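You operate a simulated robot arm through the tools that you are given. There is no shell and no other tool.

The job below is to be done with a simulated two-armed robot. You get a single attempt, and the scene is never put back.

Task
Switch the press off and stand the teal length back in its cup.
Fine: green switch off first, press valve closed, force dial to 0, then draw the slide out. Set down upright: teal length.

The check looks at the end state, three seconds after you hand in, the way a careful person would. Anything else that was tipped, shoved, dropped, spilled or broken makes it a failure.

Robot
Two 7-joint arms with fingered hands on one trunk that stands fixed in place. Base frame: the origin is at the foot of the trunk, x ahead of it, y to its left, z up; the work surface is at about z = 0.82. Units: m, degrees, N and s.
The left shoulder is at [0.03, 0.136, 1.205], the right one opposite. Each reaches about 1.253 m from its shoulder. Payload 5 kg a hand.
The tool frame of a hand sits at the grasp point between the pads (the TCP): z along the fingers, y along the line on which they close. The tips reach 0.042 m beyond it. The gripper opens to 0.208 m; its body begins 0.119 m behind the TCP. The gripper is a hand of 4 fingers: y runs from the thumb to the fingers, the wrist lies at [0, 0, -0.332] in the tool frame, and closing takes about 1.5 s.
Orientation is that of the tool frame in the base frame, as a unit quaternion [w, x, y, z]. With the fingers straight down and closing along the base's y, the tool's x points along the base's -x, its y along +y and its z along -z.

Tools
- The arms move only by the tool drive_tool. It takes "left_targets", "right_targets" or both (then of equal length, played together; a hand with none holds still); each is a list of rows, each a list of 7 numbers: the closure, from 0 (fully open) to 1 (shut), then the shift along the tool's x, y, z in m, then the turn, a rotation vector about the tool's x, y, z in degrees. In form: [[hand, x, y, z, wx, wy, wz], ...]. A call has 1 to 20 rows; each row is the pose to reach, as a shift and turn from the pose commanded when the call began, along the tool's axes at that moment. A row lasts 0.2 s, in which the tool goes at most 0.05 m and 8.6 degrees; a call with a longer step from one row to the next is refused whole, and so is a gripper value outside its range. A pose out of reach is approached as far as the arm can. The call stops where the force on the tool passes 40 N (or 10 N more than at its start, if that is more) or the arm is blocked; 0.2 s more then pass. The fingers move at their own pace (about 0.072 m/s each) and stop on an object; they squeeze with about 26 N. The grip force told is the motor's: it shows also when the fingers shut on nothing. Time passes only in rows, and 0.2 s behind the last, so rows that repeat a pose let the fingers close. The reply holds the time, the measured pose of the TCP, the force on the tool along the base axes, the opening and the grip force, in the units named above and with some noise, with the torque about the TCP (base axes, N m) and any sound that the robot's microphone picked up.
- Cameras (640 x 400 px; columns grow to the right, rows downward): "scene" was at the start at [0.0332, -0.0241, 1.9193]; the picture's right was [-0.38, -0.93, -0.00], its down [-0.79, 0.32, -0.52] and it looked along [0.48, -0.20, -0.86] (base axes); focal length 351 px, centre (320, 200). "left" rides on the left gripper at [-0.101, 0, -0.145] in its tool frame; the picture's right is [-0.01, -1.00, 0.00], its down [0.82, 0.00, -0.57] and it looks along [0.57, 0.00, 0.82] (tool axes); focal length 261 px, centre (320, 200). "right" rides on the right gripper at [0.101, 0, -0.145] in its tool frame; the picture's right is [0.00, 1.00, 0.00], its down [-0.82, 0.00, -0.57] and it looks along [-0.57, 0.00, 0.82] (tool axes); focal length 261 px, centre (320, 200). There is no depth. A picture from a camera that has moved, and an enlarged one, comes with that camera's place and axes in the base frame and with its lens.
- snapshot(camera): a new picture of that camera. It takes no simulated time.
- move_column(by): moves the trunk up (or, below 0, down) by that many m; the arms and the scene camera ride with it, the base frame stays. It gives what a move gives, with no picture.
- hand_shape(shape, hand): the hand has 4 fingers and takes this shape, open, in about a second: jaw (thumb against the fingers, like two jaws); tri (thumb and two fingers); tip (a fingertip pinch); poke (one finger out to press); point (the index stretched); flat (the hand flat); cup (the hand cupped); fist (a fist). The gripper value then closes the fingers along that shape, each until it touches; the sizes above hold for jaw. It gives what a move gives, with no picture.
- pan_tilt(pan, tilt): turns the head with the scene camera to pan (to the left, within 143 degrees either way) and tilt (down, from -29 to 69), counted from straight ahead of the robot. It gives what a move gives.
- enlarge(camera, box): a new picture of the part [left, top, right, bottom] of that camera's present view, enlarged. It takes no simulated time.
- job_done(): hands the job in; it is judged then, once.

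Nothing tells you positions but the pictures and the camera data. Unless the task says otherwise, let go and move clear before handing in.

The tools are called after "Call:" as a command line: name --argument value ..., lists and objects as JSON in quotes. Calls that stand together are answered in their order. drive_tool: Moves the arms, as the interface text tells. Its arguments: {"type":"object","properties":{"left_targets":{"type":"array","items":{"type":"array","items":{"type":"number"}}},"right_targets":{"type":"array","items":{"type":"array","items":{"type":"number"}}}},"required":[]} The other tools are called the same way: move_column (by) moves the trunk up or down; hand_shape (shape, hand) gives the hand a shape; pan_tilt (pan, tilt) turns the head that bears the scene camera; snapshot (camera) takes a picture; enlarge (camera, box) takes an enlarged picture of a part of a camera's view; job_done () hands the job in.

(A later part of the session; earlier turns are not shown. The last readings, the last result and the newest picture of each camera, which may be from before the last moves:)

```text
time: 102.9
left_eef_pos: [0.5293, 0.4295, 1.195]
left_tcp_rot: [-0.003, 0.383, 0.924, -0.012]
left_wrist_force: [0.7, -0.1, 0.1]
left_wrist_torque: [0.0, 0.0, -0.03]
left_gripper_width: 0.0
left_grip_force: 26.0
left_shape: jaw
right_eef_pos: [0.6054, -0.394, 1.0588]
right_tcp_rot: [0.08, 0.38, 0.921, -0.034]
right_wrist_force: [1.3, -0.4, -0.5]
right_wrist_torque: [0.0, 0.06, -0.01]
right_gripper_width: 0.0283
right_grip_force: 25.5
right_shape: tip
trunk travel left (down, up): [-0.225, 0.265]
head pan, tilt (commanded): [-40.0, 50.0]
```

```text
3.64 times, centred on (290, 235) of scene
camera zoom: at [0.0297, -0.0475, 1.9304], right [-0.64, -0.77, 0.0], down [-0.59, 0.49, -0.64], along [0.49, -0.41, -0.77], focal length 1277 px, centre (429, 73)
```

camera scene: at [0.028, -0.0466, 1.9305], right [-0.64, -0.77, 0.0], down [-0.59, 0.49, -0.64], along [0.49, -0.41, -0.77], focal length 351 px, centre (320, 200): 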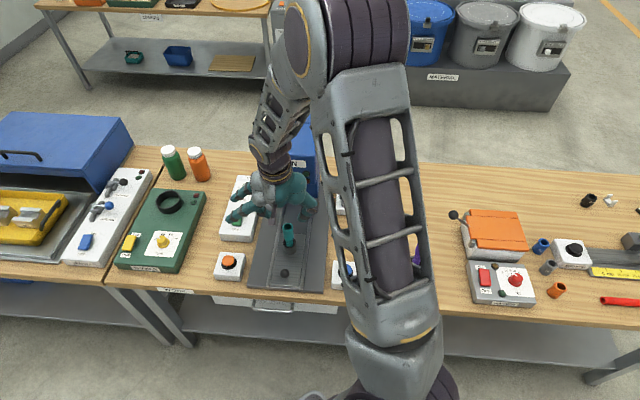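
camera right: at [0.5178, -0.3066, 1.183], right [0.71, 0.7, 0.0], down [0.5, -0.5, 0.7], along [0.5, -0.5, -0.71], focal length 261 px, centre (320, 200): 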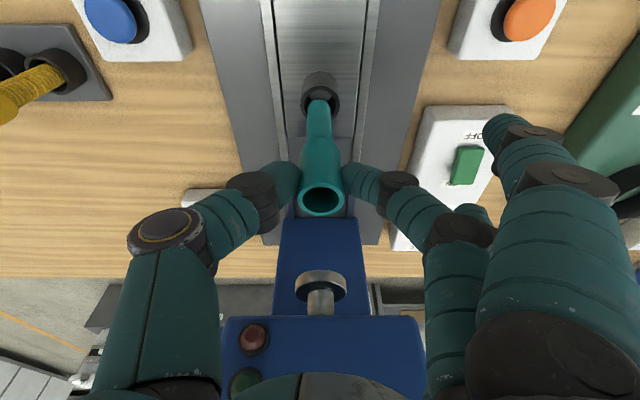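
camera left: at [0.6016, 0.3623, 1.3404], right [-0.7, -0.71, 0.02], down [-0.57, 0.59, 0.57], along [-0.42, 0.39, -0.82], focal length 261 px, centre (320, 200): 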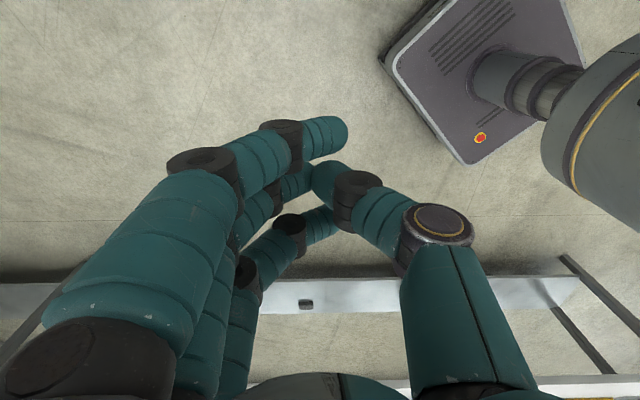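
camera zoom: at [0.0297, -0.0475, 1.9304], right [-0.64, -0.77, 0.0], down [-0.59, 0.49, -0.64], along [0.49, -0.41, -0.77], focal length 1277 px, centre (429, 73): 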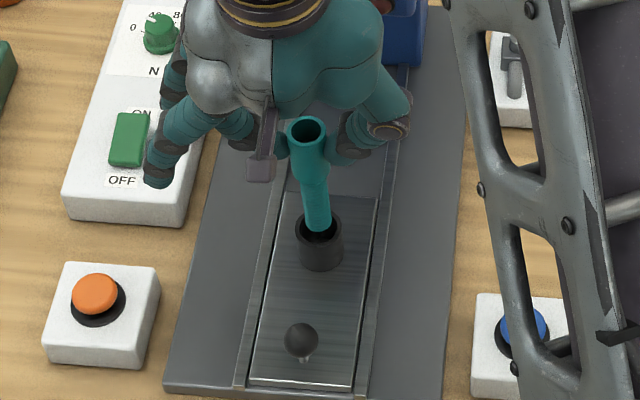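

The teal lifts cleanly and hangs upright. I'll raise it well above the rack's other tubes.

Call:
drive_tool --right_targets '[[1, -0.0043, 0, -0.0246, 0, 0, 0], [1, -0.0086, 0, -0.0493, 0, 0, 0], [1, -0.0129, 0, -0.0739, 0, 0, 0], [1, -0.0172, 0, -0.0985, 0, 0, 0], [1, -0.0215, 0, -0.1231, 0, 0, 0], [1, -0.0258, 0, -0.1478, 0, 0, 0], [1, -0.0258, 0, -0.1478, 0, 0, 0]]'

Call:
snapshot --camera "scene"

Call:
snapshot --camera "right"

```text
time: 104.5
left_eef_pos: [0.5286, 0.4299, 1.1946]
left_tcp_rot: [-0.003, 0.384, 0.923, -0.012]
left_wrist_force: [0.0, -0.4, -0.4]
left_wrist_torque: [0.0, 0.06, 0.0]
left_gripper_width: 0.0
left_grip_force: 25.6
left_shape: jaw
right_eef_pos: [0.6051, -0.3947, 1.2095]
right_tcp_rot: [0.082, 0.381, 0.92, -0.034]
right_wrist_force: [0.4, 0.0, 0.0]
right_wrist_torque: [0.01, 0.05, 0.0]
right_gripper_width: 0.0279
right_grip_force: 25.8
right_shape: tip
trunk travel left (down, up): [-0.225, 0.265]
head pan, tilt (commanded): [-40.0, 50.0]
```

```text
taken
camera scene: at [0.0302, -0.0476, 1.9304], right [-0.64, -0.77, 0.0], down [-0.59, 0.49, -0.64], along [0.49, -0.41, -0.77], focal length 351 px, centre (320, 200)
```

scene: 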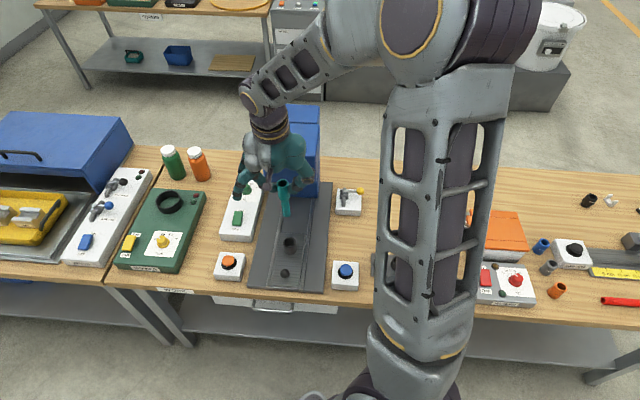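

```text
taken
camera right: at [0.5175, -0.3072, 1.3346], right [0.71, 0.7, 0.0], down [0.5, -0.5, 0.7], along [0.5, -0.5, -0.71], focal length 261 px, centre (320, 200)
```

right: 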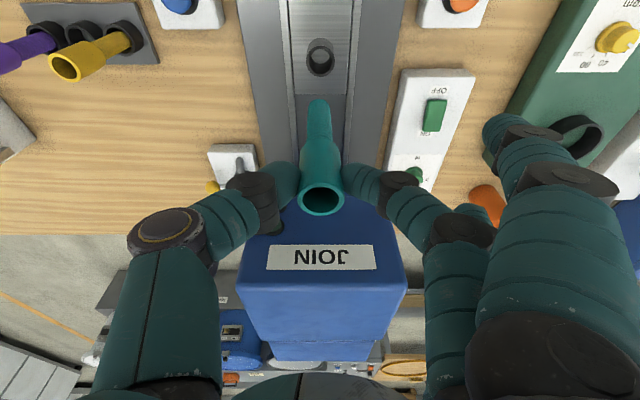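

The teal is held upright above everything. I'll carry it back and to the right in front of the press, turning the hand so the pinch will straddle the rack front to back.

Call:
drive_tool --right_targets '[[1, 0.0151, -0.0286, -0.0026, -1.1, 0, -6.33], [1, 0.0301, -0.0571, -0.0053, -2.2, 0, -12.7], [1, 0.0452, -0.0857, -0.0079, -3.3, 0, -19], [1, 0.0602, -0.1143, -0.0105, -4.4, 0, -25.3], [1, 0.0753, -0.1429, -0.0131, -5.5, 0, -31.6], [1, 0.0903, -0.1714, -0.0158, -6.6, 0, -38], [1, 0.1054, -0.2, -0.0184, -7.74, 0, -44.3], [1, 0.1054, -0.2, -0.0184, -7.74, 0, -44.3]]'

Call:
snapshot --camera "scene"

Call:
snapshot --camera "right"

```text
time: 106.3
left_eef_pos: [0.5294, 0.4298, 1.1943]
left_tcp_rot: [-0.003, 0.383, 0.924, -0.012]
left_wrist_force: [0.7, -0.3, -0.9]
left_wrist_torque: [0.0, 0.09, -0.05]
left_gripper_width: 0.0
left_grip_force: 26.0
left_shape: jaw
right_eef_pos: [0.3896, -0.4601, 1.2101]
right_tcp_rot: [0.087, 0.0, 0.996, 0.0]
right_wrist_force: [0.5, 0.1, -0.5]
right_wrist_torque: [-0.02, 0.07, -0.04]
right_gripper_width: 0.0279
right_grip_force: 26.0
right_shape: tip
trunk travel left (down, up): [-0.225, 0.265]
head pan, tilt (commanded): [-40.0, 50.0]
```

```text
taken
camera scene: at [0.0308, -0.0472, 1.9304], right [-0.64, -0.77, 0.0], down [-0.59, 0.49, -0.64], along [0.49, -0.41, -0.77], focal length 351 px, centre (320, 200)
```

scene: 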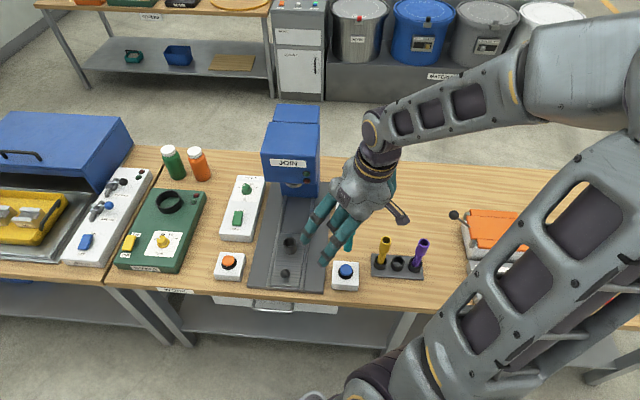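

```text
taken
camera right: at [0.2647, -0.4602, 1.3346], right [0.0, 1.0, 0.0], down [0.71, 0.0, 0.7], along [0.7, 0.0, -0.71], focal length 261 px, centre (320, 200)
```

right: 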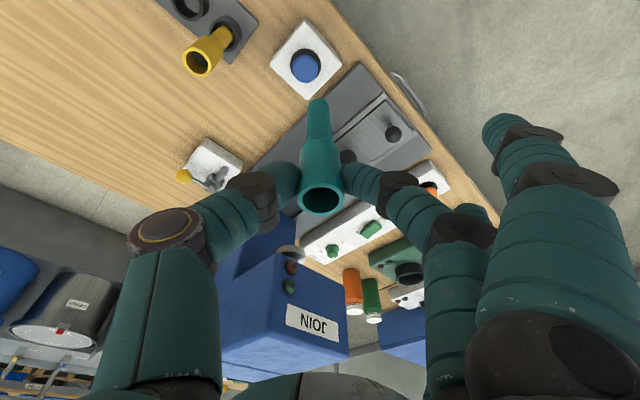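

The carry is halfway and going well. The scene camera now has a clear view of the rack, so I'll measure the empty cup.

Call:
enlarge --camera "scene" --box '[360, 225, 440, 290]'

Call:
enlarge --camera "right" --box '[130, 0, 270, 100]'

```text
6.15 times, centred on (400, 258) of scene
camera zoom: at [0.0308, -0.0472, 1.9304], right [-0.64, -0.77, 0.0], down [-0.59, 0.49, -0.64], along [0.49, -0.41, -0.77], focal length 2162 px, centre (-172, -154)
```

zoom: 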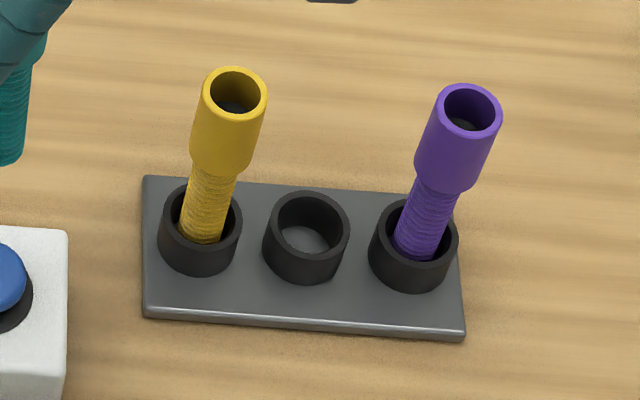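

```text
4.00 times, centred on (200, 50) of right
camera zoom: at [0.2647, -0.4602, 1.3346], right [0.0, 1.0, 0.0], down [0.71, 0.0, 0.7], along [0.7, 0.0, -0.71], focal length 1043 px, centre (800, 800)
```

zoom: 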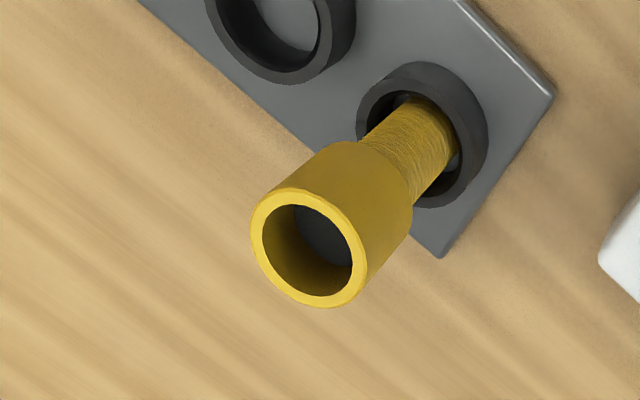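

The cup centre is at about s=0.227, d=0.700, with its rim near z 0.855 and its neighbours 6 cm to each side. I'll finish the turn and bring the teal directly above the empty cup, staying high.

Call:
drive_tool --right_targets '[[1, 0.0082, -0.0285, -0.0014, -1.1, 0, -6.33], [1, 0.0163, -0.0571, -0.0029, -2.2, 0, -12.7], [1, 0.0245, -0.0856, -0.0043, -3.3, 0, -19], [1, 0.0327, -0.1142, -0.0058, -4.4, 0, -25.3], [1, 0.0409, -0.1427, -0.0072, -5.5, 0, -31.6], [1, 0.049, -0.1713, -0.0087, -6.6, 0, -38], [1, 0.0572, -0.1998, -0.0101, -7.8, 0, -44.3], [1, 0.0572, -0.1998, -0.0101, -7.8, 0, -44.3]]'

Call:
snapshot --camera "scene"

Call:
snapshot --camera "right"

```text
time: 108.3
left_eef_pos: [0.5319, 0.4273, 1.1951]
left_tcp_rot: [-0.004, 0.386, 0.922, -0.012]
left_wrist_force: [-1.0, -0.5, -0.1]
left_wrist_torque: [0.03, -0.14, 0.0]
left_gripper_width: 0.0002
left_grip_force: 26.1
left_shape: jaw
right_eef_pos: [0.2189, -0.709, 1.1899]
right_tcp_rot: [0.05, -0.288, 0.956, 0.039]
right_wrist_force: [0.9, 0.5, 0.6]
right_wrist_torque: [-0.1, 0.08, 0.0]
right_gripper_width: 0.0278
right_grip_force: 26.0
right_shape: tip
trunk travel left (down, up): [-0.225, 0.265]
head pan, tilt (commanded): [-40.0, 50.0]
stopped in row 8 (right hand): the arm was blocked; the commanded pose is now the measured one
```

```text
taken
camera scene: at [0.0294, -0.0466, 1.9304], right [-0.64, -0.77, 0.0], down [-0.59, 0.49, -0.64], along [0.49, -0.41, -0.77], focal length 351 px, centre (320, 200)
```

scene: 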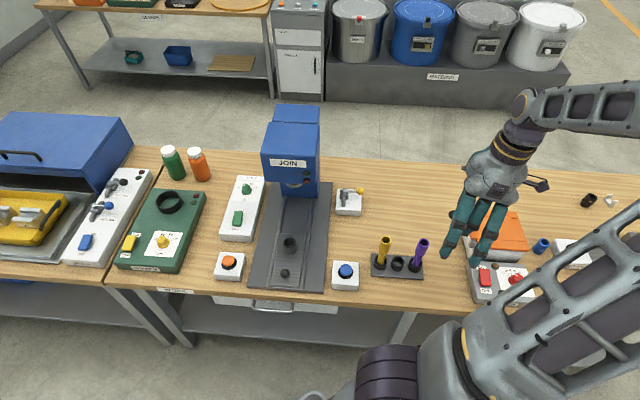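

```text
taken
camera right: at [0.1245, -0.7798, 1.3209], right [-0.55, 0.83, 0.05], down [0.64, 0.39, 0.66], along [0.54, 0.39, -0.75], focal length 261 px, centre (320, 200)
```

right: 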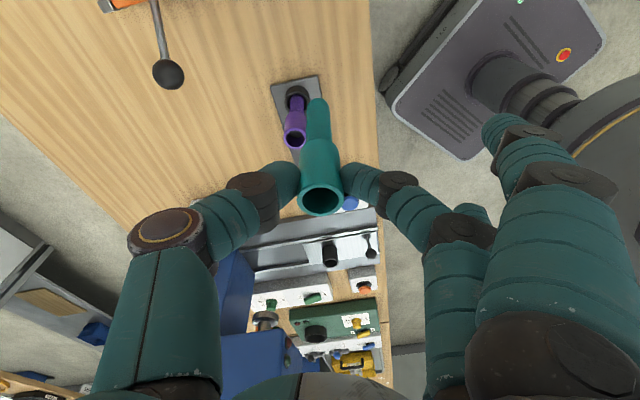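

The arm reported being blocked and ended up right of where I wanted, though still holding the teal high. I'll look to the right to see what stopped it before moving again.

Call:
pan_tilt --pan -75 --tilt 45

Call:
snapshot --camera "scene"

```text
time: 109.3
left_eef_pos: [0.5308, 0.4281, 1.1957]
left_tcp_rot: [-0.002, 0.385, 0.923, -0.012]
left_wrist_force: [-0.5, 0.0, -0.1]
left_wrist_torque: [0.01, -0.02, -0.02]
left_gripper_width: 0.0
left_grip_force: 25.8
left_shape: jaw
right_eef_pos: [0.2243, -0.7101, 1.1898]
right_tcp_rot: [0.052, -0.289, 0.955, 0.038]
right_wrist_force: [-0.4, -0.2, -0.9]
right_wrist_torque: [-0.01, 0.01, 0.02]
right_gripper_width: 0.0277
right_grip_force: 26.2
right_shape: tip
trunk travel left (down, up): [-0.225, 0.265]
head pan, tilt (commanded): [-75.0, 45.0]
```

```text
taken
camera scene: at [-0.009, -0.0765, 1.9373], right [-0.97, -0.26, 0.0], down [-0.18, 0.68, -0.71], along [0.18, -0.68, -0.71], focal length 351 px, centre (320, 200)
```

scene: 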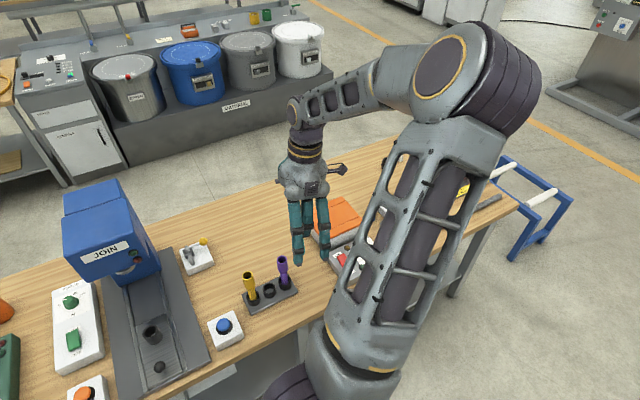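

Nothing obstructs the arm; it looks like a joint limit as the elbow swung over. About 33° of turn is enough for clearance, so I'll keep this yaw, square the teal to vertical, and move gently over the cup.

Call:
drive_tool --right_targets '[[1, 0, 0, 0, 1.3, -1.5, 0.2], [1, 0, 0, 0, 2.53, -3.03, 0.46], [1, -0.02, -0.0026, 0.0023, 2.53, -3.03, 0.46], [1, -0.04, -0.0053, 0.0045, 2.53, -3.03, 0.46], [1, -0.06, -0.008, 0.0068, 2.53, -3.03, 0.46], [1, -0.06, -0.008, 0.0068, 2.53, -3.03, 0.46]]'

Call:
snapshot --camera "scene"

Call:
snapshot --camera "right"

```text
time: 110.7
left_eef_pos: [0.5304, 0.4285, 1.1952]
left_tcp_rot: [-0.004, 0.385, 0.923, -0.012]
left_wrist_force: [-1.1, -0.4, 0.6]
left_wrist_torque: [-0.02, -0.05, -0.03]
left_gripper_width: 0.0
left_grip_force: 26.3
left_shape: jaw
right_eef_pos: [0.2775, -0.6809, 1.1895]
right_tcp_rot: [0.082, -0.284, 0.955, 0.026]
right_wrist_force: [-1.4, -0.1, 0.0]
right_wrist_torque: [-0.03, -0.01, 0.0]
right_gripper_width: 0.0278
right_grip_force: 26.0
right_shape: tip
trunk travel left (down, up): [-0.225, 0.265]
head pan, tilt (commanded): [-75.0, 45.0]
```

```text
taken
camera scene: at [-0.0096, -0.0766, 1.9374], right [-0.97, -0.26, 0.0], down [-0.18, 0.68, -0.71], along [0.18, -0.68, -0.71], focal length 351 px, centre (320, 200)
```

scene: 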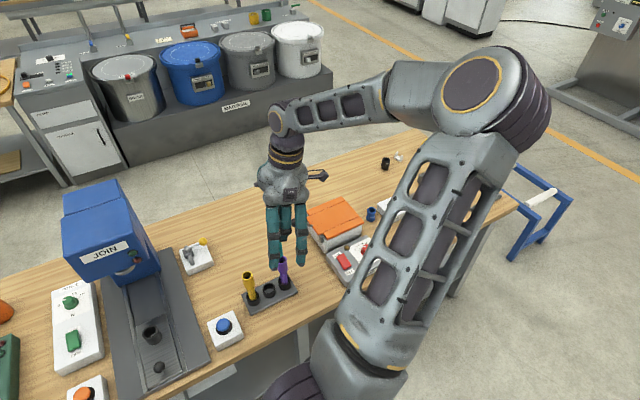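

```text
taken
camera right: at [0.1724, -0.75, 1.3154], right [-0.54, 0.84, 0.0], down [0.6, 0.38, 0.7], along [0.59, 0.38, -0.71], focal length 261 px, centre (320, 200)
```

right: 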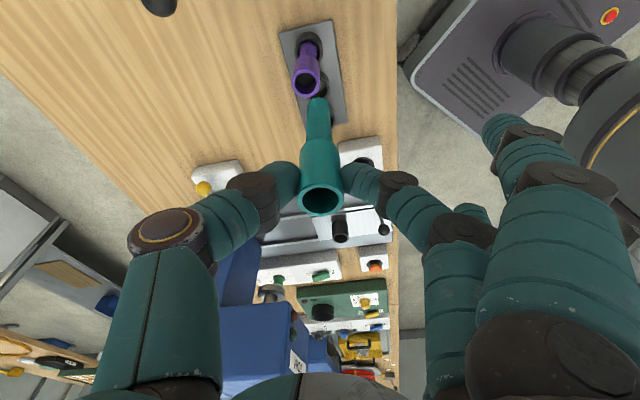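

That moved well, and the teal is upright again. I'll go the remaining 5–6 cm to directly above the empty cup.

Call:
drive_tool --right_targets '[[1, -0.0185, -0.0032, 0.0033, 0, 0, 0], [1, -0.037, -0.0065, 0.0065, 0, 0, 0], [1, -0.0555, -0.0097, 0.0098, 0, 0, 0], [1, -0.0555, -0.0097, 0.0098, 0, 0, 0], [1, -0.0555, -0.0097, 0.0098, 0, 0, 0]]'

Call:
pan_tilt --pan -60 --tilt 52

Call:
snapshot --camera "scene"

Call:
snapshot --camera "right"

```text
time: 111.9
left_eef_pos: [0.5319, 0.4281, 1.1946]
left_tcp_rot: [-0.003, 0.385, 0.923, -0.012]
left_wrist_force: [0.0, -0.1, -0.5]
left_wrist_torque: [0.01, 0.04, 0.01]
left_gripper_width: 0.0
left_grip_force: 26.0
left_shape: jaw
right_eef_pos: [0.3302, -0.6584, 1.19]
right_tcp_rot: [0.083, -0.284, 0.955, 0.026]
right_wrist_force: [0.6, 0.5, -0.6]
right_wrist_torque: [0.01, 0.03, -0.01]
right_gripper_width: 0.0278
right_grip_force: 26.2
right_shape: tip
trunk travel left (down, up): [-0.225, 0.265]
head pan, tilt (commanded): [-75.0, 45.0]
```

```text
time: 112.7
left_eef_pos: [0.5308, 0.4289, 1.1953]
left_tcp_rot: [-0.003, 0.385, 0.923, -0.012]
left_wrist_force: [-0.1, 0.1, 0.0]
left_wrist_torque: [0.01, 0.0, 0.01]
left_gripper_width: 0.0
left_grip_force: 25.7
left_shape: jaw
right_eef_pos: [0.33, -0.6584, 1.19]
right_tcp_rot: [0.082, -0.284, 0.955, 0.025]
right_wrist_force: [-0.3, -0.4, -0.8]
right_wrist_torque: [-0.01, -0.03, -0.01]
right_gripper_width: 0.0277
right_grip_force: 26.0
right_shape: tip
trunk travel left (down, up): [-0.225, 0.265]
head pan, tilt (commanded): [-60.0, 52.0]
```

```text
taken
camera scene: at [0.0073, -0.0632, 1.9278], right [-0.87, -0.5, 0.0], down [-0.39, 0.68, -0.62], along [0.31, -0.53, -0.79], focal length 351 px, centre (320, 200)
```

scene: 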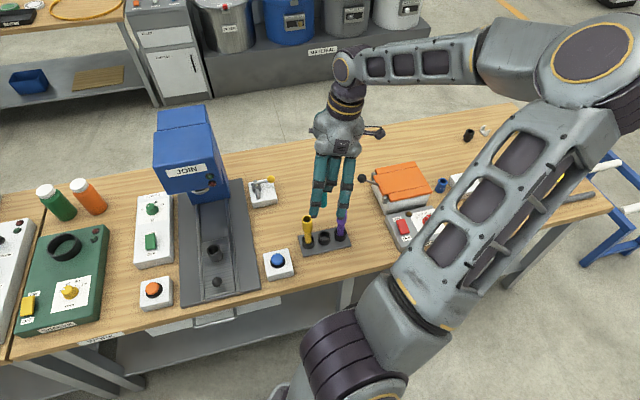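

```text
taken
camera right: at [0.2252, -0.727, 1.3147], right [-0.54, 0.84, 0.0], down [0.6, 0.38, 0.7], along [0.59, 0.38, -0.71], focal length 261 px, centre (320, 200)
```

right: 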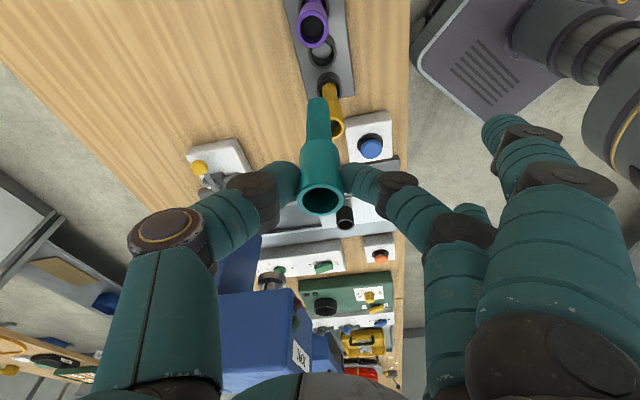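

The teal should now be right over the empty cup. I'll zoom in from both cameras to verify the alignment before lowering.

Call:
enlarge --camera "right" --box '[270, 0, 390, 140]'

Call:
enlarge --camera "scene" --box '[290, 150, 370, 260]'

```text
2.86 times, centred on (330, 70) of right
camera zoom: at [0.2252, -0.727, 1.3147], right [-0.54, 0.84, 0.0], down [0.6, 0.38, 0.7], along [0.59, 0.38, -0.71], focal length 745 px, centre (291, 571)
```

zoom: 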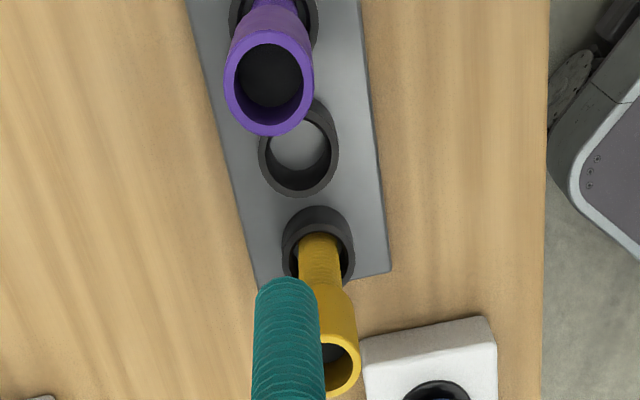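

```text
3.64 times, centred on (330, 205) of scene
camera zoom: at [0.0073, -0.0632, 1.9278], right [-0.87, -0.5, 0.0], down [-0.39, 0.68, -0.62], along [0.31, -0.53, -0.79], focal length 1277 px, centre (284, 182)
```

zoom: 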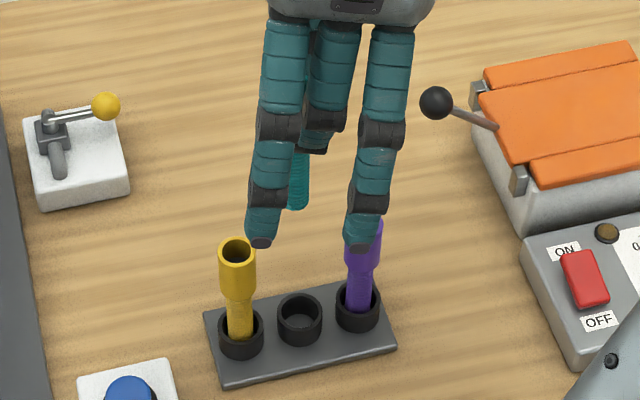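

Both views put the teal's lower end within a few millimetres of the cup's axis. I'll lower it most of the way, with a 2 mm trim, stopping just above the rim to check again.

Call:
drive_tool --right_targets '[[1, 0.0048, 0.0004, 0.0254, 0, 0, 0], [1, 0.0095, 0.0008, 0.0508, 0, 0, 0], [1, 0.0143, 0.0011, 0.0762, 0, 0, 0], [1, 0.0191, 0.0011, 0.1015, 0, 0, 0], [1, 0.0238, 0.0011, 0.1269, 0, 0, 0], [1, 0.0286, 0.0011, 0.1523, 0, 0, 0], [1, 0.0286, 0.0011, 0.1523, 0, 0, 0]]'

Call:
enlarge --camera "scene" --box '[290, 180, 370, 270]'

Call:
snapshot --camera "right"

Call:
enlarge --camera "right" --box '[250, 0, 390, 140]'

```text
time: 114.3
left_eef_pos: [0.5302, 0.4299, 1.1965]
left_tcp_rot: [-0.004, 0.385, 0.923, -0.012]
left_wrist_force: [0.0, 0.2, -0.4]
left_wrist_torque: [-0.06, -0.02, -0.02]
left_gripper_width: 0.0002
left_grip_force: 25.8
left_shape: jaw
right_eef_pos: [0.3282, -0.6581, 1.0345]
right_tcp_rot: [0.083, -0.283, 0.955, 0.026]
right_wrist_force: [0.1, 1.7, -0.7]
right_wrist_torque: [-0.08, 0.03, 0.01]
right_gripper_width: 0.0278
right_grip_force: 26.1
right_shape: tip
trunk travel left (down, up): [-0.225, 0.265]
head pan, tilt (commanded): [-60.0, 52.0]
```

```text
4.44 times, centred on (330, 225) of scene
camera zoom: at [0.0075, -0.0621, 1.9279], right [-0.87, -0.5, 0.0], down [-0.39, 0.68, -0.62], along [0.31, -0.53, -0.79], focal length 1561 px, centre (276, 89)
```

zoom: 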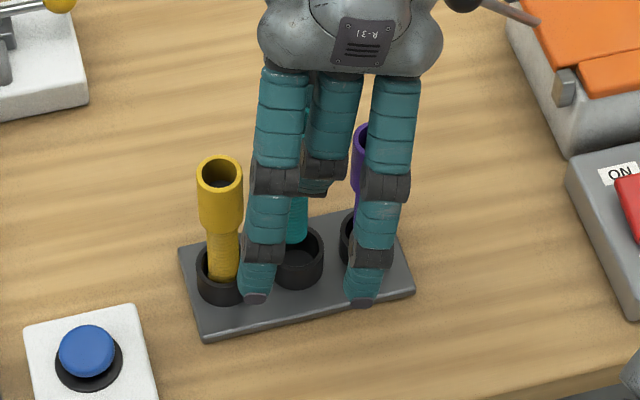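

```text
taken
camera right: at [0.2226, -0.7264, 1.1591], right [-0.54, 0.84, 0.0], down [0.6, 0.38, 0.7], along [0.59, 0.38, -0.71], focal length 261 px, centre (320, 200)
```

right: 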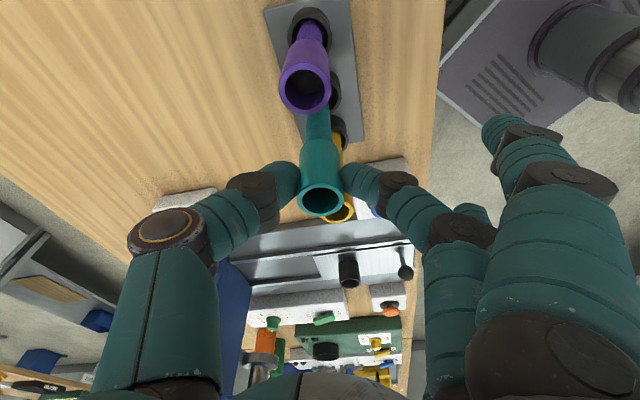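

```text
2.86 times, centred on (320, 70) of right
camera zoom: at [0.2226, -0.7264, 1.1591], right [-0.54, 0.84, 0.0], down [0.6, 0.38, 0.7], along [0.59, 0.38, -0.71], focal length 745 px, centre (320, 571)
```

zoom: 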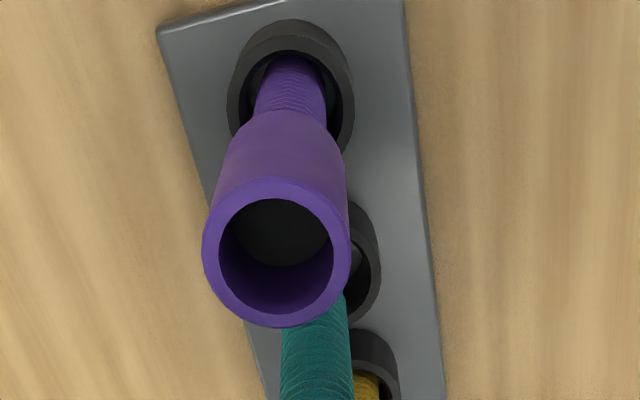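

The teal's end is just above the rim and nearly centred. I'll trim it 2–3 mm and ease it into the cup in small steps, watching the force.

Call:
drive_tool --right_targets '[[1, 0.0024, 0.002, -0.0004, 0, 0, 0], [1, 0.0041, 0.002, 0.0094, 0, 0, 0], [1, 0.0059, 0.002, 0.0193, 0, 0, 0], [1, 0.0073, 0.002, 0.0272, 0, 0, 0], [1, 0.0073, 0.002, 0.0272, 0, 0, 0]]'

Call:
enlarge --camera "scene" --box '[290, 180, 370, 270]'

Call:
enlarge --camera "right" --box '[250, 20, 390, 220]'

```text
time: 115.5
left_eef_pos: [0.5302, 0.428, 1.1946]
left_tcp_rot: [-0.003, 0.385, 0.923, -0.012]
left_wrist_force: [0.7, 0.3, 0.1]
left_wrist_torque: [0.0, 0.01, 0.03]
left_gripper_width: 0.0
left_grip_force: 26.2
left_shape: jaw
right_eef_pos: [0.3239, -0.66, 1.0069]
right_tcp_rot: [0.083, -0.283, 0.955, 0.025]
right_wrist_force: [-0.7, 0.5, 0.2]
right_wrist_torque: [-0.05, 0.02, -0.01]
right_gripper_width: 0.0278
right_grip_force: 25.8
right_shape: tip
trunk travel left (down, up): [-0.225, 0.265]
head pan, tilt (commanded): [-60.0, 52.0]
```

```text
4.44 times, centred on (330, 225) of scene
camera zoom: at [0.0074, -0.0628, 1.9278], right [-0.87, -0.5, 0.0], down [-0.39, 0.68, -0.62], along [0.31, -0.53, -0.79], focal length 1561 px, centre (276, 89)
```

zoom: 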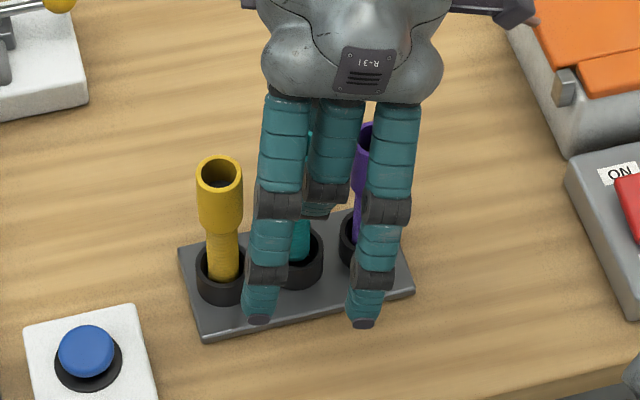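

```text
2.00 times, centred on (320, 120) of right
camera zoom: at [0.2201, -0.7271, 1.1321], right [-0.54, 0.84, 0.0], down [0.6, 0.38, 0.7], along [0.59, 0.38, -0.71], focal length 521 px, centre (320, 360)
```

zoom: 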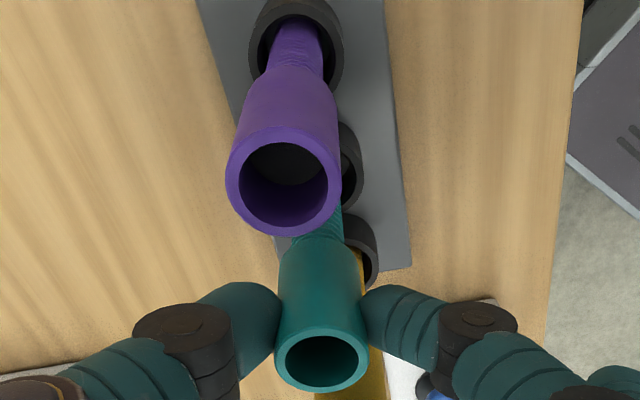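

The lower end has gone behind the cup's front rim with no contact force. I'll keep lowering gently until it seats.

Call:
drive_tool --right_targets '[[1, 0.0012, 0, 0.0069, 0, 0, 0], [1, 0.0024, 0, 0.0138, 0, 0, 0], [1, 0.0035, 0, 0.0197, 0, 0, 0], [1, 0.0042, 0, 0.0236, 0, 0, 0], [1, 0.0042, 0, 0.0236, 0, 0, 0]]'

Call:
enlarge --camera "scene" --box '[290, 180, 370, 270]'

Call:
enlarge --camera "right" --box '[250, 20, 390, 220]'

```text
time: 116.7
left_eef_pos: [0.5302, 0.4281, 1.1959]
left_tcp_rot: [-0.003, 0.385, 0.923, -0.011]
left_wrist_force: [-0.1, 0.2, 0.1]
left_wrist_torque: [0.02, -0.05, -0.01]
left_gripper_width: 0.0003
left_grip_force: 26.0
left_shape: jaw
right_eef_pos: [0.3235, -0.6596, 0.9818]
right_tcp_rot: [0.083, -0.283, 0.955, 0.025]
right_wrist_force: [-1.2, -0.3, -0.6]
right_wrist_torque: [0.0, 0.06, -0.02]
right_gripper_width: 0.0276
right_grip_force: 26.5
right_shape: tip
trunk travel left (down, up): [-0.225, 0.265]
head pan, tilt (commanded): [-60.0, 52.0]
```

```text
4.44 times, centred on (330, 225) of scene
camera zoom: at [0.0076, -0.0633, 1.9277], right [-0.87, -0.5, 0.0], down [-0.39, 0.68, -0.62], along [0.31, -0.53, -0.79], focal length 1561 px, centre (276, 89)
```

zoom: 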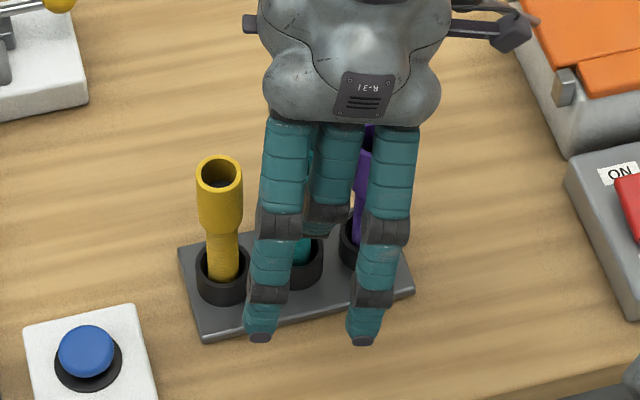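

```text
2.00 times, centred on (320, 120) of right
camera zoom: at [0.2194, -0.7277, 1.1073], right [-0.54, 0.84, 0.0], down [0.6, 0.38, 0.7], along [0.59, 0.38, -0.71], focal length 521 px, centre (320, 360)
```

zoom: 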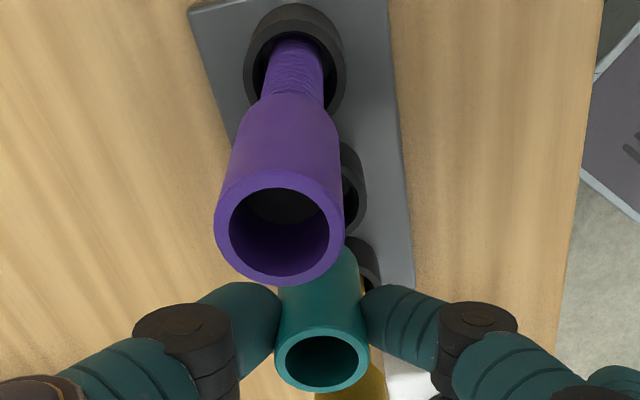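

No contact yet, and the top is close to the yellow tube's height. I'll lower a few millimetres at a time until it touches bottom.

Call:
drive_tool --right_targets '[[1, 0.0005, 0, 0.003, 0, 0, 0], [1, 0.001, 0, 0.0059, 0, 0, 0], [1, 0.0014, 0, 0.0079, 0, 0, 0], [1, 0.0014, 0, 0.0079, 0, 0, 0]]'

Call:
enlarge --camera "right" --box '[250, 20, 390, 220]'

```text
time: 117.7
left_eef_pos: [0.53, 0.429, 1.1942]
left_tcp_rot: [-0.004, 0.385, 0.923, -0.011]
left_wrist_force: [0.2, 0.4, 0.2]
left_wrist_torque: [0.0, 0.04, -0.01]
left_gripper_width: 0.0
left_grip_force: 25.7
left_shape: jaw
right_eef_pos: [0.3242, -0.6599, 0.9753]
right_tcp_rot: [0.083, -0.284, 0.955, 0.026]
right_wrist_force: [0.0, -0.1, 5.4]
right_wrist_torque: [0.06, -0.01, 0.02]
right_gripper_width: 0.028
right_grip_force: 26.2
right_shape: tip
trunk travel left (down, up): [-0.225, 0.265]
head pan, tilt (commanded): [-60.0, 52.0]
```

```text
2.00 times, centred on (320, 120) of right
camera zoom: at [0.2202, -0.7276, 1.1001], right [-0.54, 0.84, 0.0], down [0.6, 0.38, 0.7], along [0.59, 0.38, -0.71], focal length 521 px, centre (320, 360)
```

zoom: 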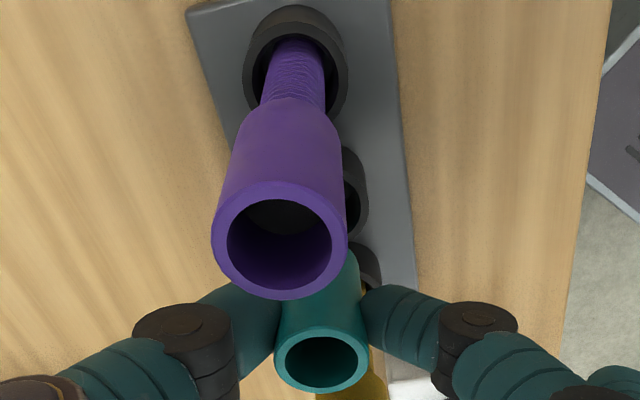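

A steady 5 N from below means the teal has bottomed in its cup at about the same height as its neighbours. I'll unload slightly and open the pinch.

Call:
drive_tool --right_targets '[[1, -0.0003, 0, -0.002, 0, 0, 0], [0.85, -0.0003, 0, -0.002, 0, 0, 0], [0.75, -0.0003, 0, -0.002, 0, 0, 0], [0.65, -0.0003, 0, -0.002, 0, 0, 0], [0.65, -0.0003, 0, -0.002, 0, 0, 0], [0.65, -0.0003, 0, -0.002, 0, 0, 0]]'

Call:
snapshot --camera "right"

Call:
enlarge --camera "scene" --box '[290, 170, 380, 270]'

```text
time: 119.1
left_eef_pos: [0.5303, 0.4273, 1.1951]
left_tcp_rot: [-0.003, 0.386, 0.923, -0.011]
left_wrist_force: [-0.6, 0.5, -0.6]
left_wrist_torque: [0.02, 0.0, 0.02]
left_gripper_width: 0.0
left_grip_force: 26.6
left_shape: jaw
right_eef_pos: [0.325, -0.6593, 0.9779]
right_tcp_rot: [0.082, -0.284, 0.955, 0.025]
right_wrist_force: [1.2, 0.1, 0.2]
right_wrist_torque: [0.02, 0.02, 0.0]
right_gripper_width: 0.0725
right_grip_force: 0.1
right_shape: tip
trunk travel left (down, up): [-0.225, 0.265]
head pan, tilt (commanded): [-60.0, 52.0]
```

```text
taken
camera right: at [0.2199, -0.7275, 1.1021], right [-0.54, 0.84, 0.0], down [0.6, 0.38, 0.7], along [0.59, 0.38, -0.71], focal length 261 px, centre (320, 200)
```

right: 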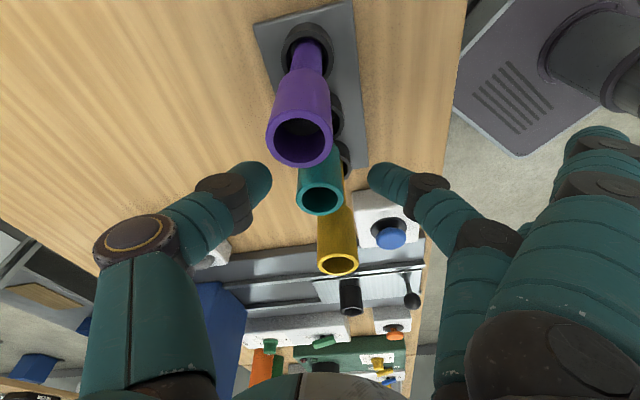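

```text
4.00 times, centred on (335, 220) of scene
camera zoom: at [0.0076, -0.0631, 1.9278], right [-0.87, -0.5, 0.0], down [-0.39, 0.68, -0.62], along [0.31, -0.53, -0.79], focal length 1405 px, centre (260, 120)
```

zoom: 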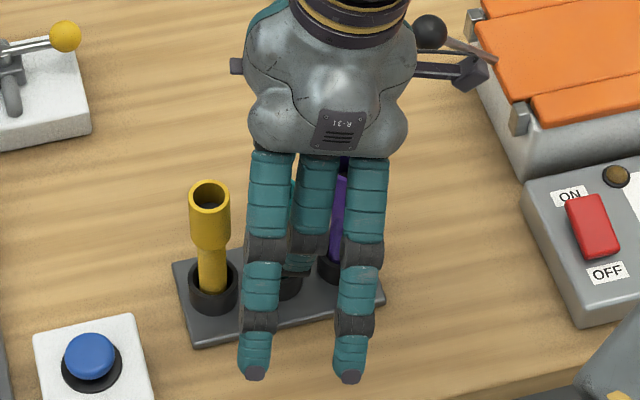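

The teal stands in line with the purple and yellow tubes. I'll raise the hand straight up, clear of them.

Call:
drive_tool --right_targets '[[0.65, -0.0026, 0, -0.0148, 0, 0, 0], [0.65, -0.0052, 0, -0.0295, 0, 0, 0], [0.65, -0.0104, 0, -0.0591, 0, 0, 0], [0.65, -0.0174, 0, -0.0985, 0, 0, 0], [0.65, -0.0243, 0, -0.1379, 0, 0, 0], [0.65, -0.0312, 0, -0.1773, 0, 0, 0], [0.65, -0.0347, 0, -0.197, 0, 0, 0]]'

Call:
snapshot --camera "right"

Call:
snapshot --camera "scene"

Call:
enlarge --camera "scene" --box '[290, 170, 380, 270]'

```text
time: 120.7
left_eef_pos: [0.5305, 0.4286, 1.1949]
left_tcp_rot: [-0.003, 0.385, 0.923, -0.013]
left_wrist_force: [0.0, 0.1, 0.2]
left_wrist_torque: [0.02, 0.01, 0.01]
left_gripper_width: 0.0002
left_grip_force: 25.9
left_shape: jaw
right_eef_pos: [0.3253, -0.6601, 1.1778]
right_tcp_rot: [0.083, -0.284, 0.955, 0.026]
right_wrist_force: [0.5, 0.2, 0.0]
right_wrist_torque: [0.02, 0.04, 0.0]
right_gripper_width: 0.0723
right_grip_force: 0.2
right_shape: tip
trunk travel left (down, up): [-0.225, 0.265]
head pan, tilt (commanded): [-60.0, 52.0]
```

```text
taken
camera right: at [0.22, -0.7283, 1.3025], right [-0.54, 0.84, 0.0], down [0.6, 0.38, 0.7], along [0.59, 0.38, -0.71], focal length 261 px, centre (320, 200)
```

right: 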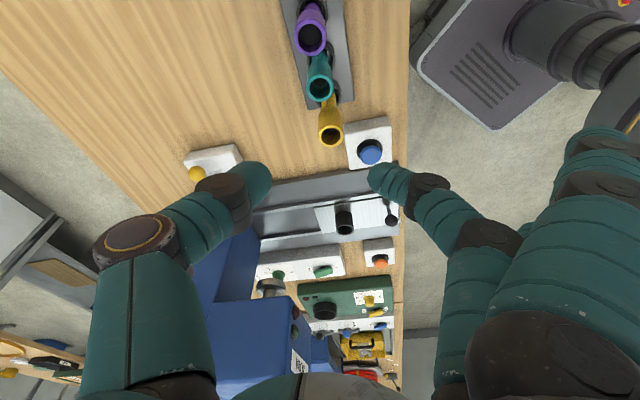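

```text
taken
camera scene: at [0.0078, -0.0631, 1.9277], right [-0.87, -0.5, 0.0], down [-0.39, 0.68, -0.62], along [0.31, -0.53, -0.79], focal length 351 px, centre (320, 200)
```

scene: 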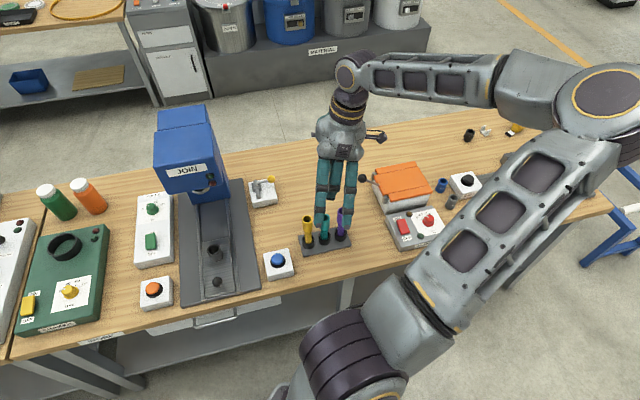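

```text
4.00 times, centred on (335, 220) of scene
camera zoom: at [0.0078, -0.0631, 1.9277], right [-0.87, -0.5, 0.0], down [-0.39, 0.68, -0.62], along [0.31, -0.53, -0.79], focal length 1405 px, centre (260, 120)
```

zoom: 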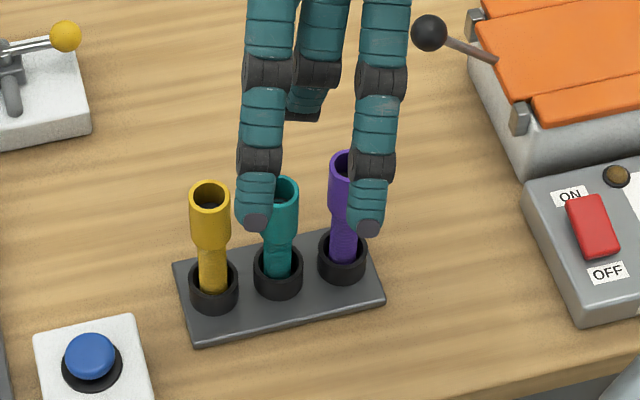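

The teal stands squarely in its cup between yellow and purple. I'll move the hand further up and back, then take a final look at everything.

Call:
drive_tool --right_targets '[[0.65, -0.0052, 0, -0.0295, 0, 0, 0], [0.65, -0.0104, 0, -0.0591, 0, 0, 0], [0.65, -0.0022, 0.039, -0.0605, 0, 0, 0], [0.65, 0.006, 0.078, -0.062, 0, 0, 0], [0.65, 0.0142, 0.1174, -0.0633, 0, 0, 0], [0.65, 0.0142, 0.1174, -0.0633, 0, 0, 0]]'

Call:
pan_tilt --pan -45 --tilt 52

Call:
snapshot --camera "scene"

Call:
snapshot --camera "right"

```text
time: 122.1
left_eef_pos: [0.5324, 0.4269, 1.1943]
left_tcp_rot: [-0.004, 0.385, 0.923, -0.011]
left_wrist_force: [1.1, -0.6, -0.4]
left_wrist_torque: [0.06, 0.09, -0.03]
left_gripper_width: 0.0003
left_grip_force: 26.1
left_shape: jaw
right_eef_pos: [0.2418, -0.5741, 1.2353]
right_tcp_rot: [0.083, -0.284, 0.955, 0.025]
right_wrist_force: [-0.4, -1.0, -0.5]
right_wrist_torque: [0.09, 0.04, 0.01]
right_gripper_width: 0.073
right_grip_force: 0.0
right_shape: tip
trunk travel left (down, up): [-0.225, 0.265]
head pan, tilt (commanded): [-60.0, 52.0]
```

```text
time: 122.8
left_eef_pos: [0.5305, 0.4285, 1.1939]
left_tcp_rot: [-0.004, 0.385, 0.923, -0.013]
left_wrist_force: [0.0, 0.0, -0.2]
left_wrist_torque: [-0.01, -0.01, 0.01]
left_gripper_width: 0.0
left_grip_force: 26.2
left_shape: jaw
right_eef_pos: [0.2407, -0.5723, 1.2359]
right_tcp_rot: [0.082, -0.284, 0.955, 0.025]
right_wrist_force: [0.7, 0.2, 0.4]
right_wrist_torque: [-0.04, -0.04, 0.0]
right_gripper_width: 0.0726
right_grip_force: 0.1
right_shape: tip
trunk travel left (down, up): [-0.225, 0.265]
head pan, tilt (commanded): [-45.0, 52.0]
```

```text
taken
camera scene: at [0.0227, -0.0509, 1.9278], right [-0.71, -0.71, 0.0], down [-0.56, 0.56, -0.62], along [0.44, -0.44, -0.79], focal length 351 px, centre (320, 200)
```

scene: 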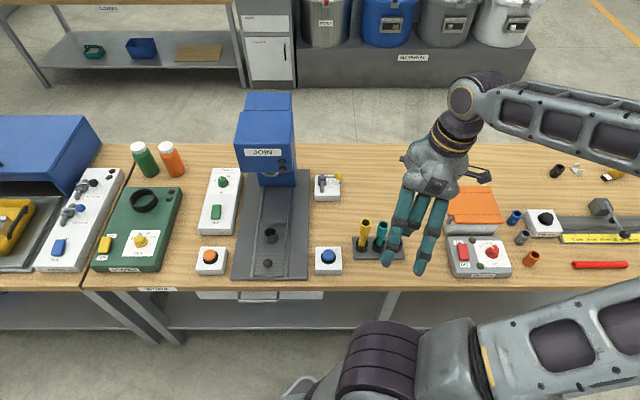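

```text
taken
camera right: at [0.1353, -0.6413, 1.3604], right [-0.54, 0.84, 0.0], down [0.6, 0.38, 0.7], along [0.59, 0.38, -0.71], focal length 261 px, centre (320, 200)
```

right: 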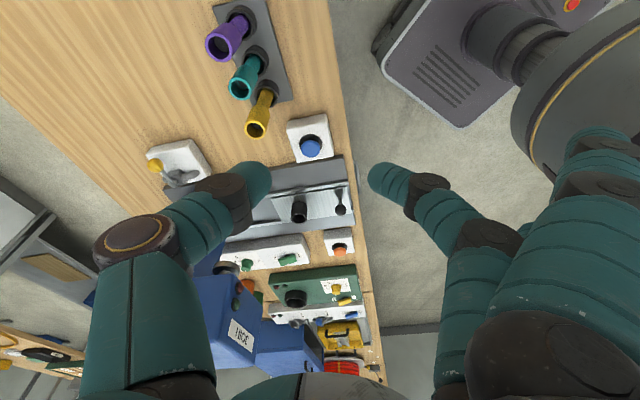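

Everything looks in its original place with the slide drawn out. I'll do a close final check on the dial, switch, valve and press.

Call:
enlarge --camera "scene" --box '[190, 85, 350, 185]'

Call:
enlarge --camera "scene" --box '[190, 165, 350, 285]'

Call:
enlarge --camera "scene" --box '[195, 165, 255, 235]'

Call:
enlarge --camera "right" --box '[140, 0, 320, 180]'

```text
4.00 times, centred on (270, 135) of scene
camera zoom: at [0.0227, -0.0509, 1.9278], right [-0.71, -0.71, 0.0], down [-0.56, 0.56, -0.62], along [0.44, -0.44, -0.79], focal length 1405 px, centre (520, 460)
```

zoom: 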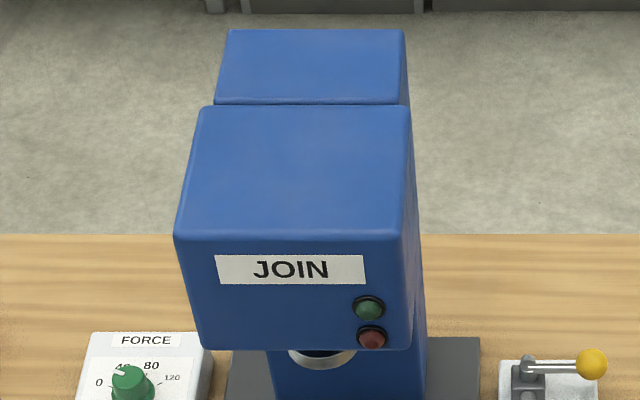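

```text
3.33 times, centred on (270, 225) of scene
camera zoom: at [0.0227, -0.0509, 1.9278], right [-0.71, -0.71, 0.0], down [-0.56, 0.56, -0.62], along [0.44, -0.44, -0.79], focal length 1171 px, centre (487, 117)
```

zoom: 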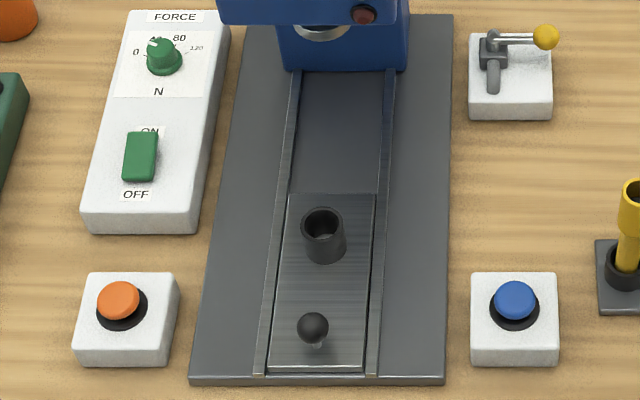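

```text
5.71 times, centred on (225, 200) of scene
camera zoom: at [0.0227, -0.0509, 1.9278], right [-0.71, -0.71, 0.0], down [-0.56, 0.56, -0.62], along [0.44, -0.44, -0.79], focal length 2007 px, centre (863, 200)
```

zoom: 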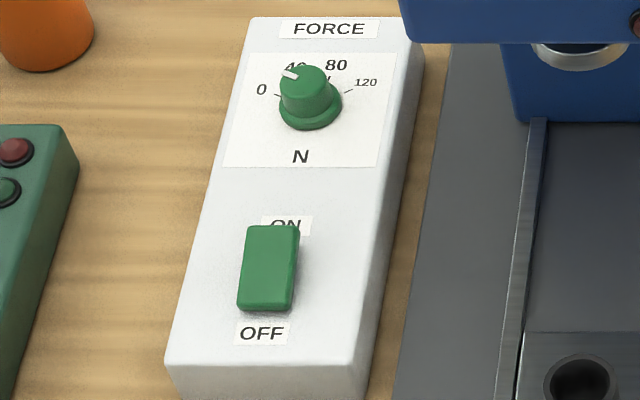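

```text
2.22 times, centred on (230, 90) of right
camera zoom: at [0.1353, -0.6413, 1.3604], right [-0.54, 0.84, 0.0], down [0.6, 0.38, 0.7], along [0.59, 0.38, -0.71], focal length 579 px, centre (520, 444)
```

zoom: 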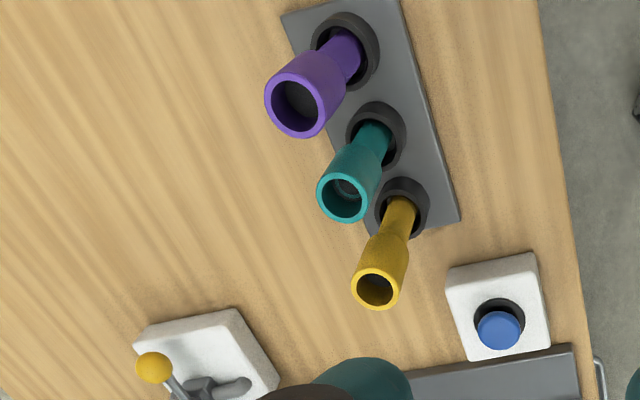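

The switch, valve, slide and teal all look right. I'll read the dial once more at high magnification to be sure it is on 0.

Call:
enlarge --camera "scene" --box '[210, 165, 240, 190]'

Call:
enlarge --camera "scene" --box '[120, 220, 170, 260]'

```text
16.00 times, centred on (225, 178) of scene
camera zoom: at [0.0227, -0.0509, 1.9278], right [-0.71, -0.71, 0.0], down [-0.56, 0.56, -0.62], along [0.44, -0.44, -0.79], focal length 5620 px, centre (1840, 560)
```

zoom: 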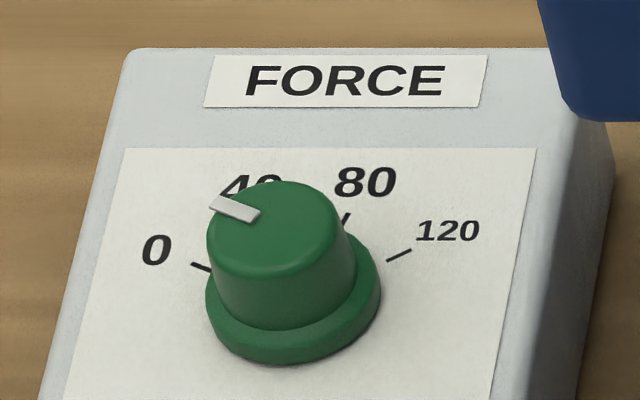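

```text
10.00 times, centred on (145, 240) of scene
camera zoom: at [0.0227, -0.0509, 1.9278], right [-0.71, -0.71, 0.0], down [-0.56, 0.56, -0.62], along [0.44, -0.44, -0.79], focal length 3512 px, centre (2070, -200)
```

zoom: 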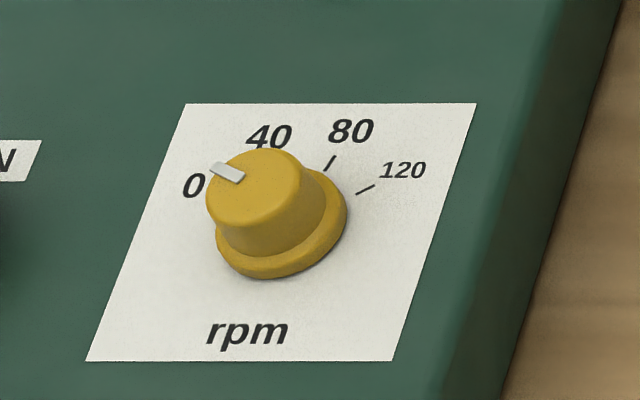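

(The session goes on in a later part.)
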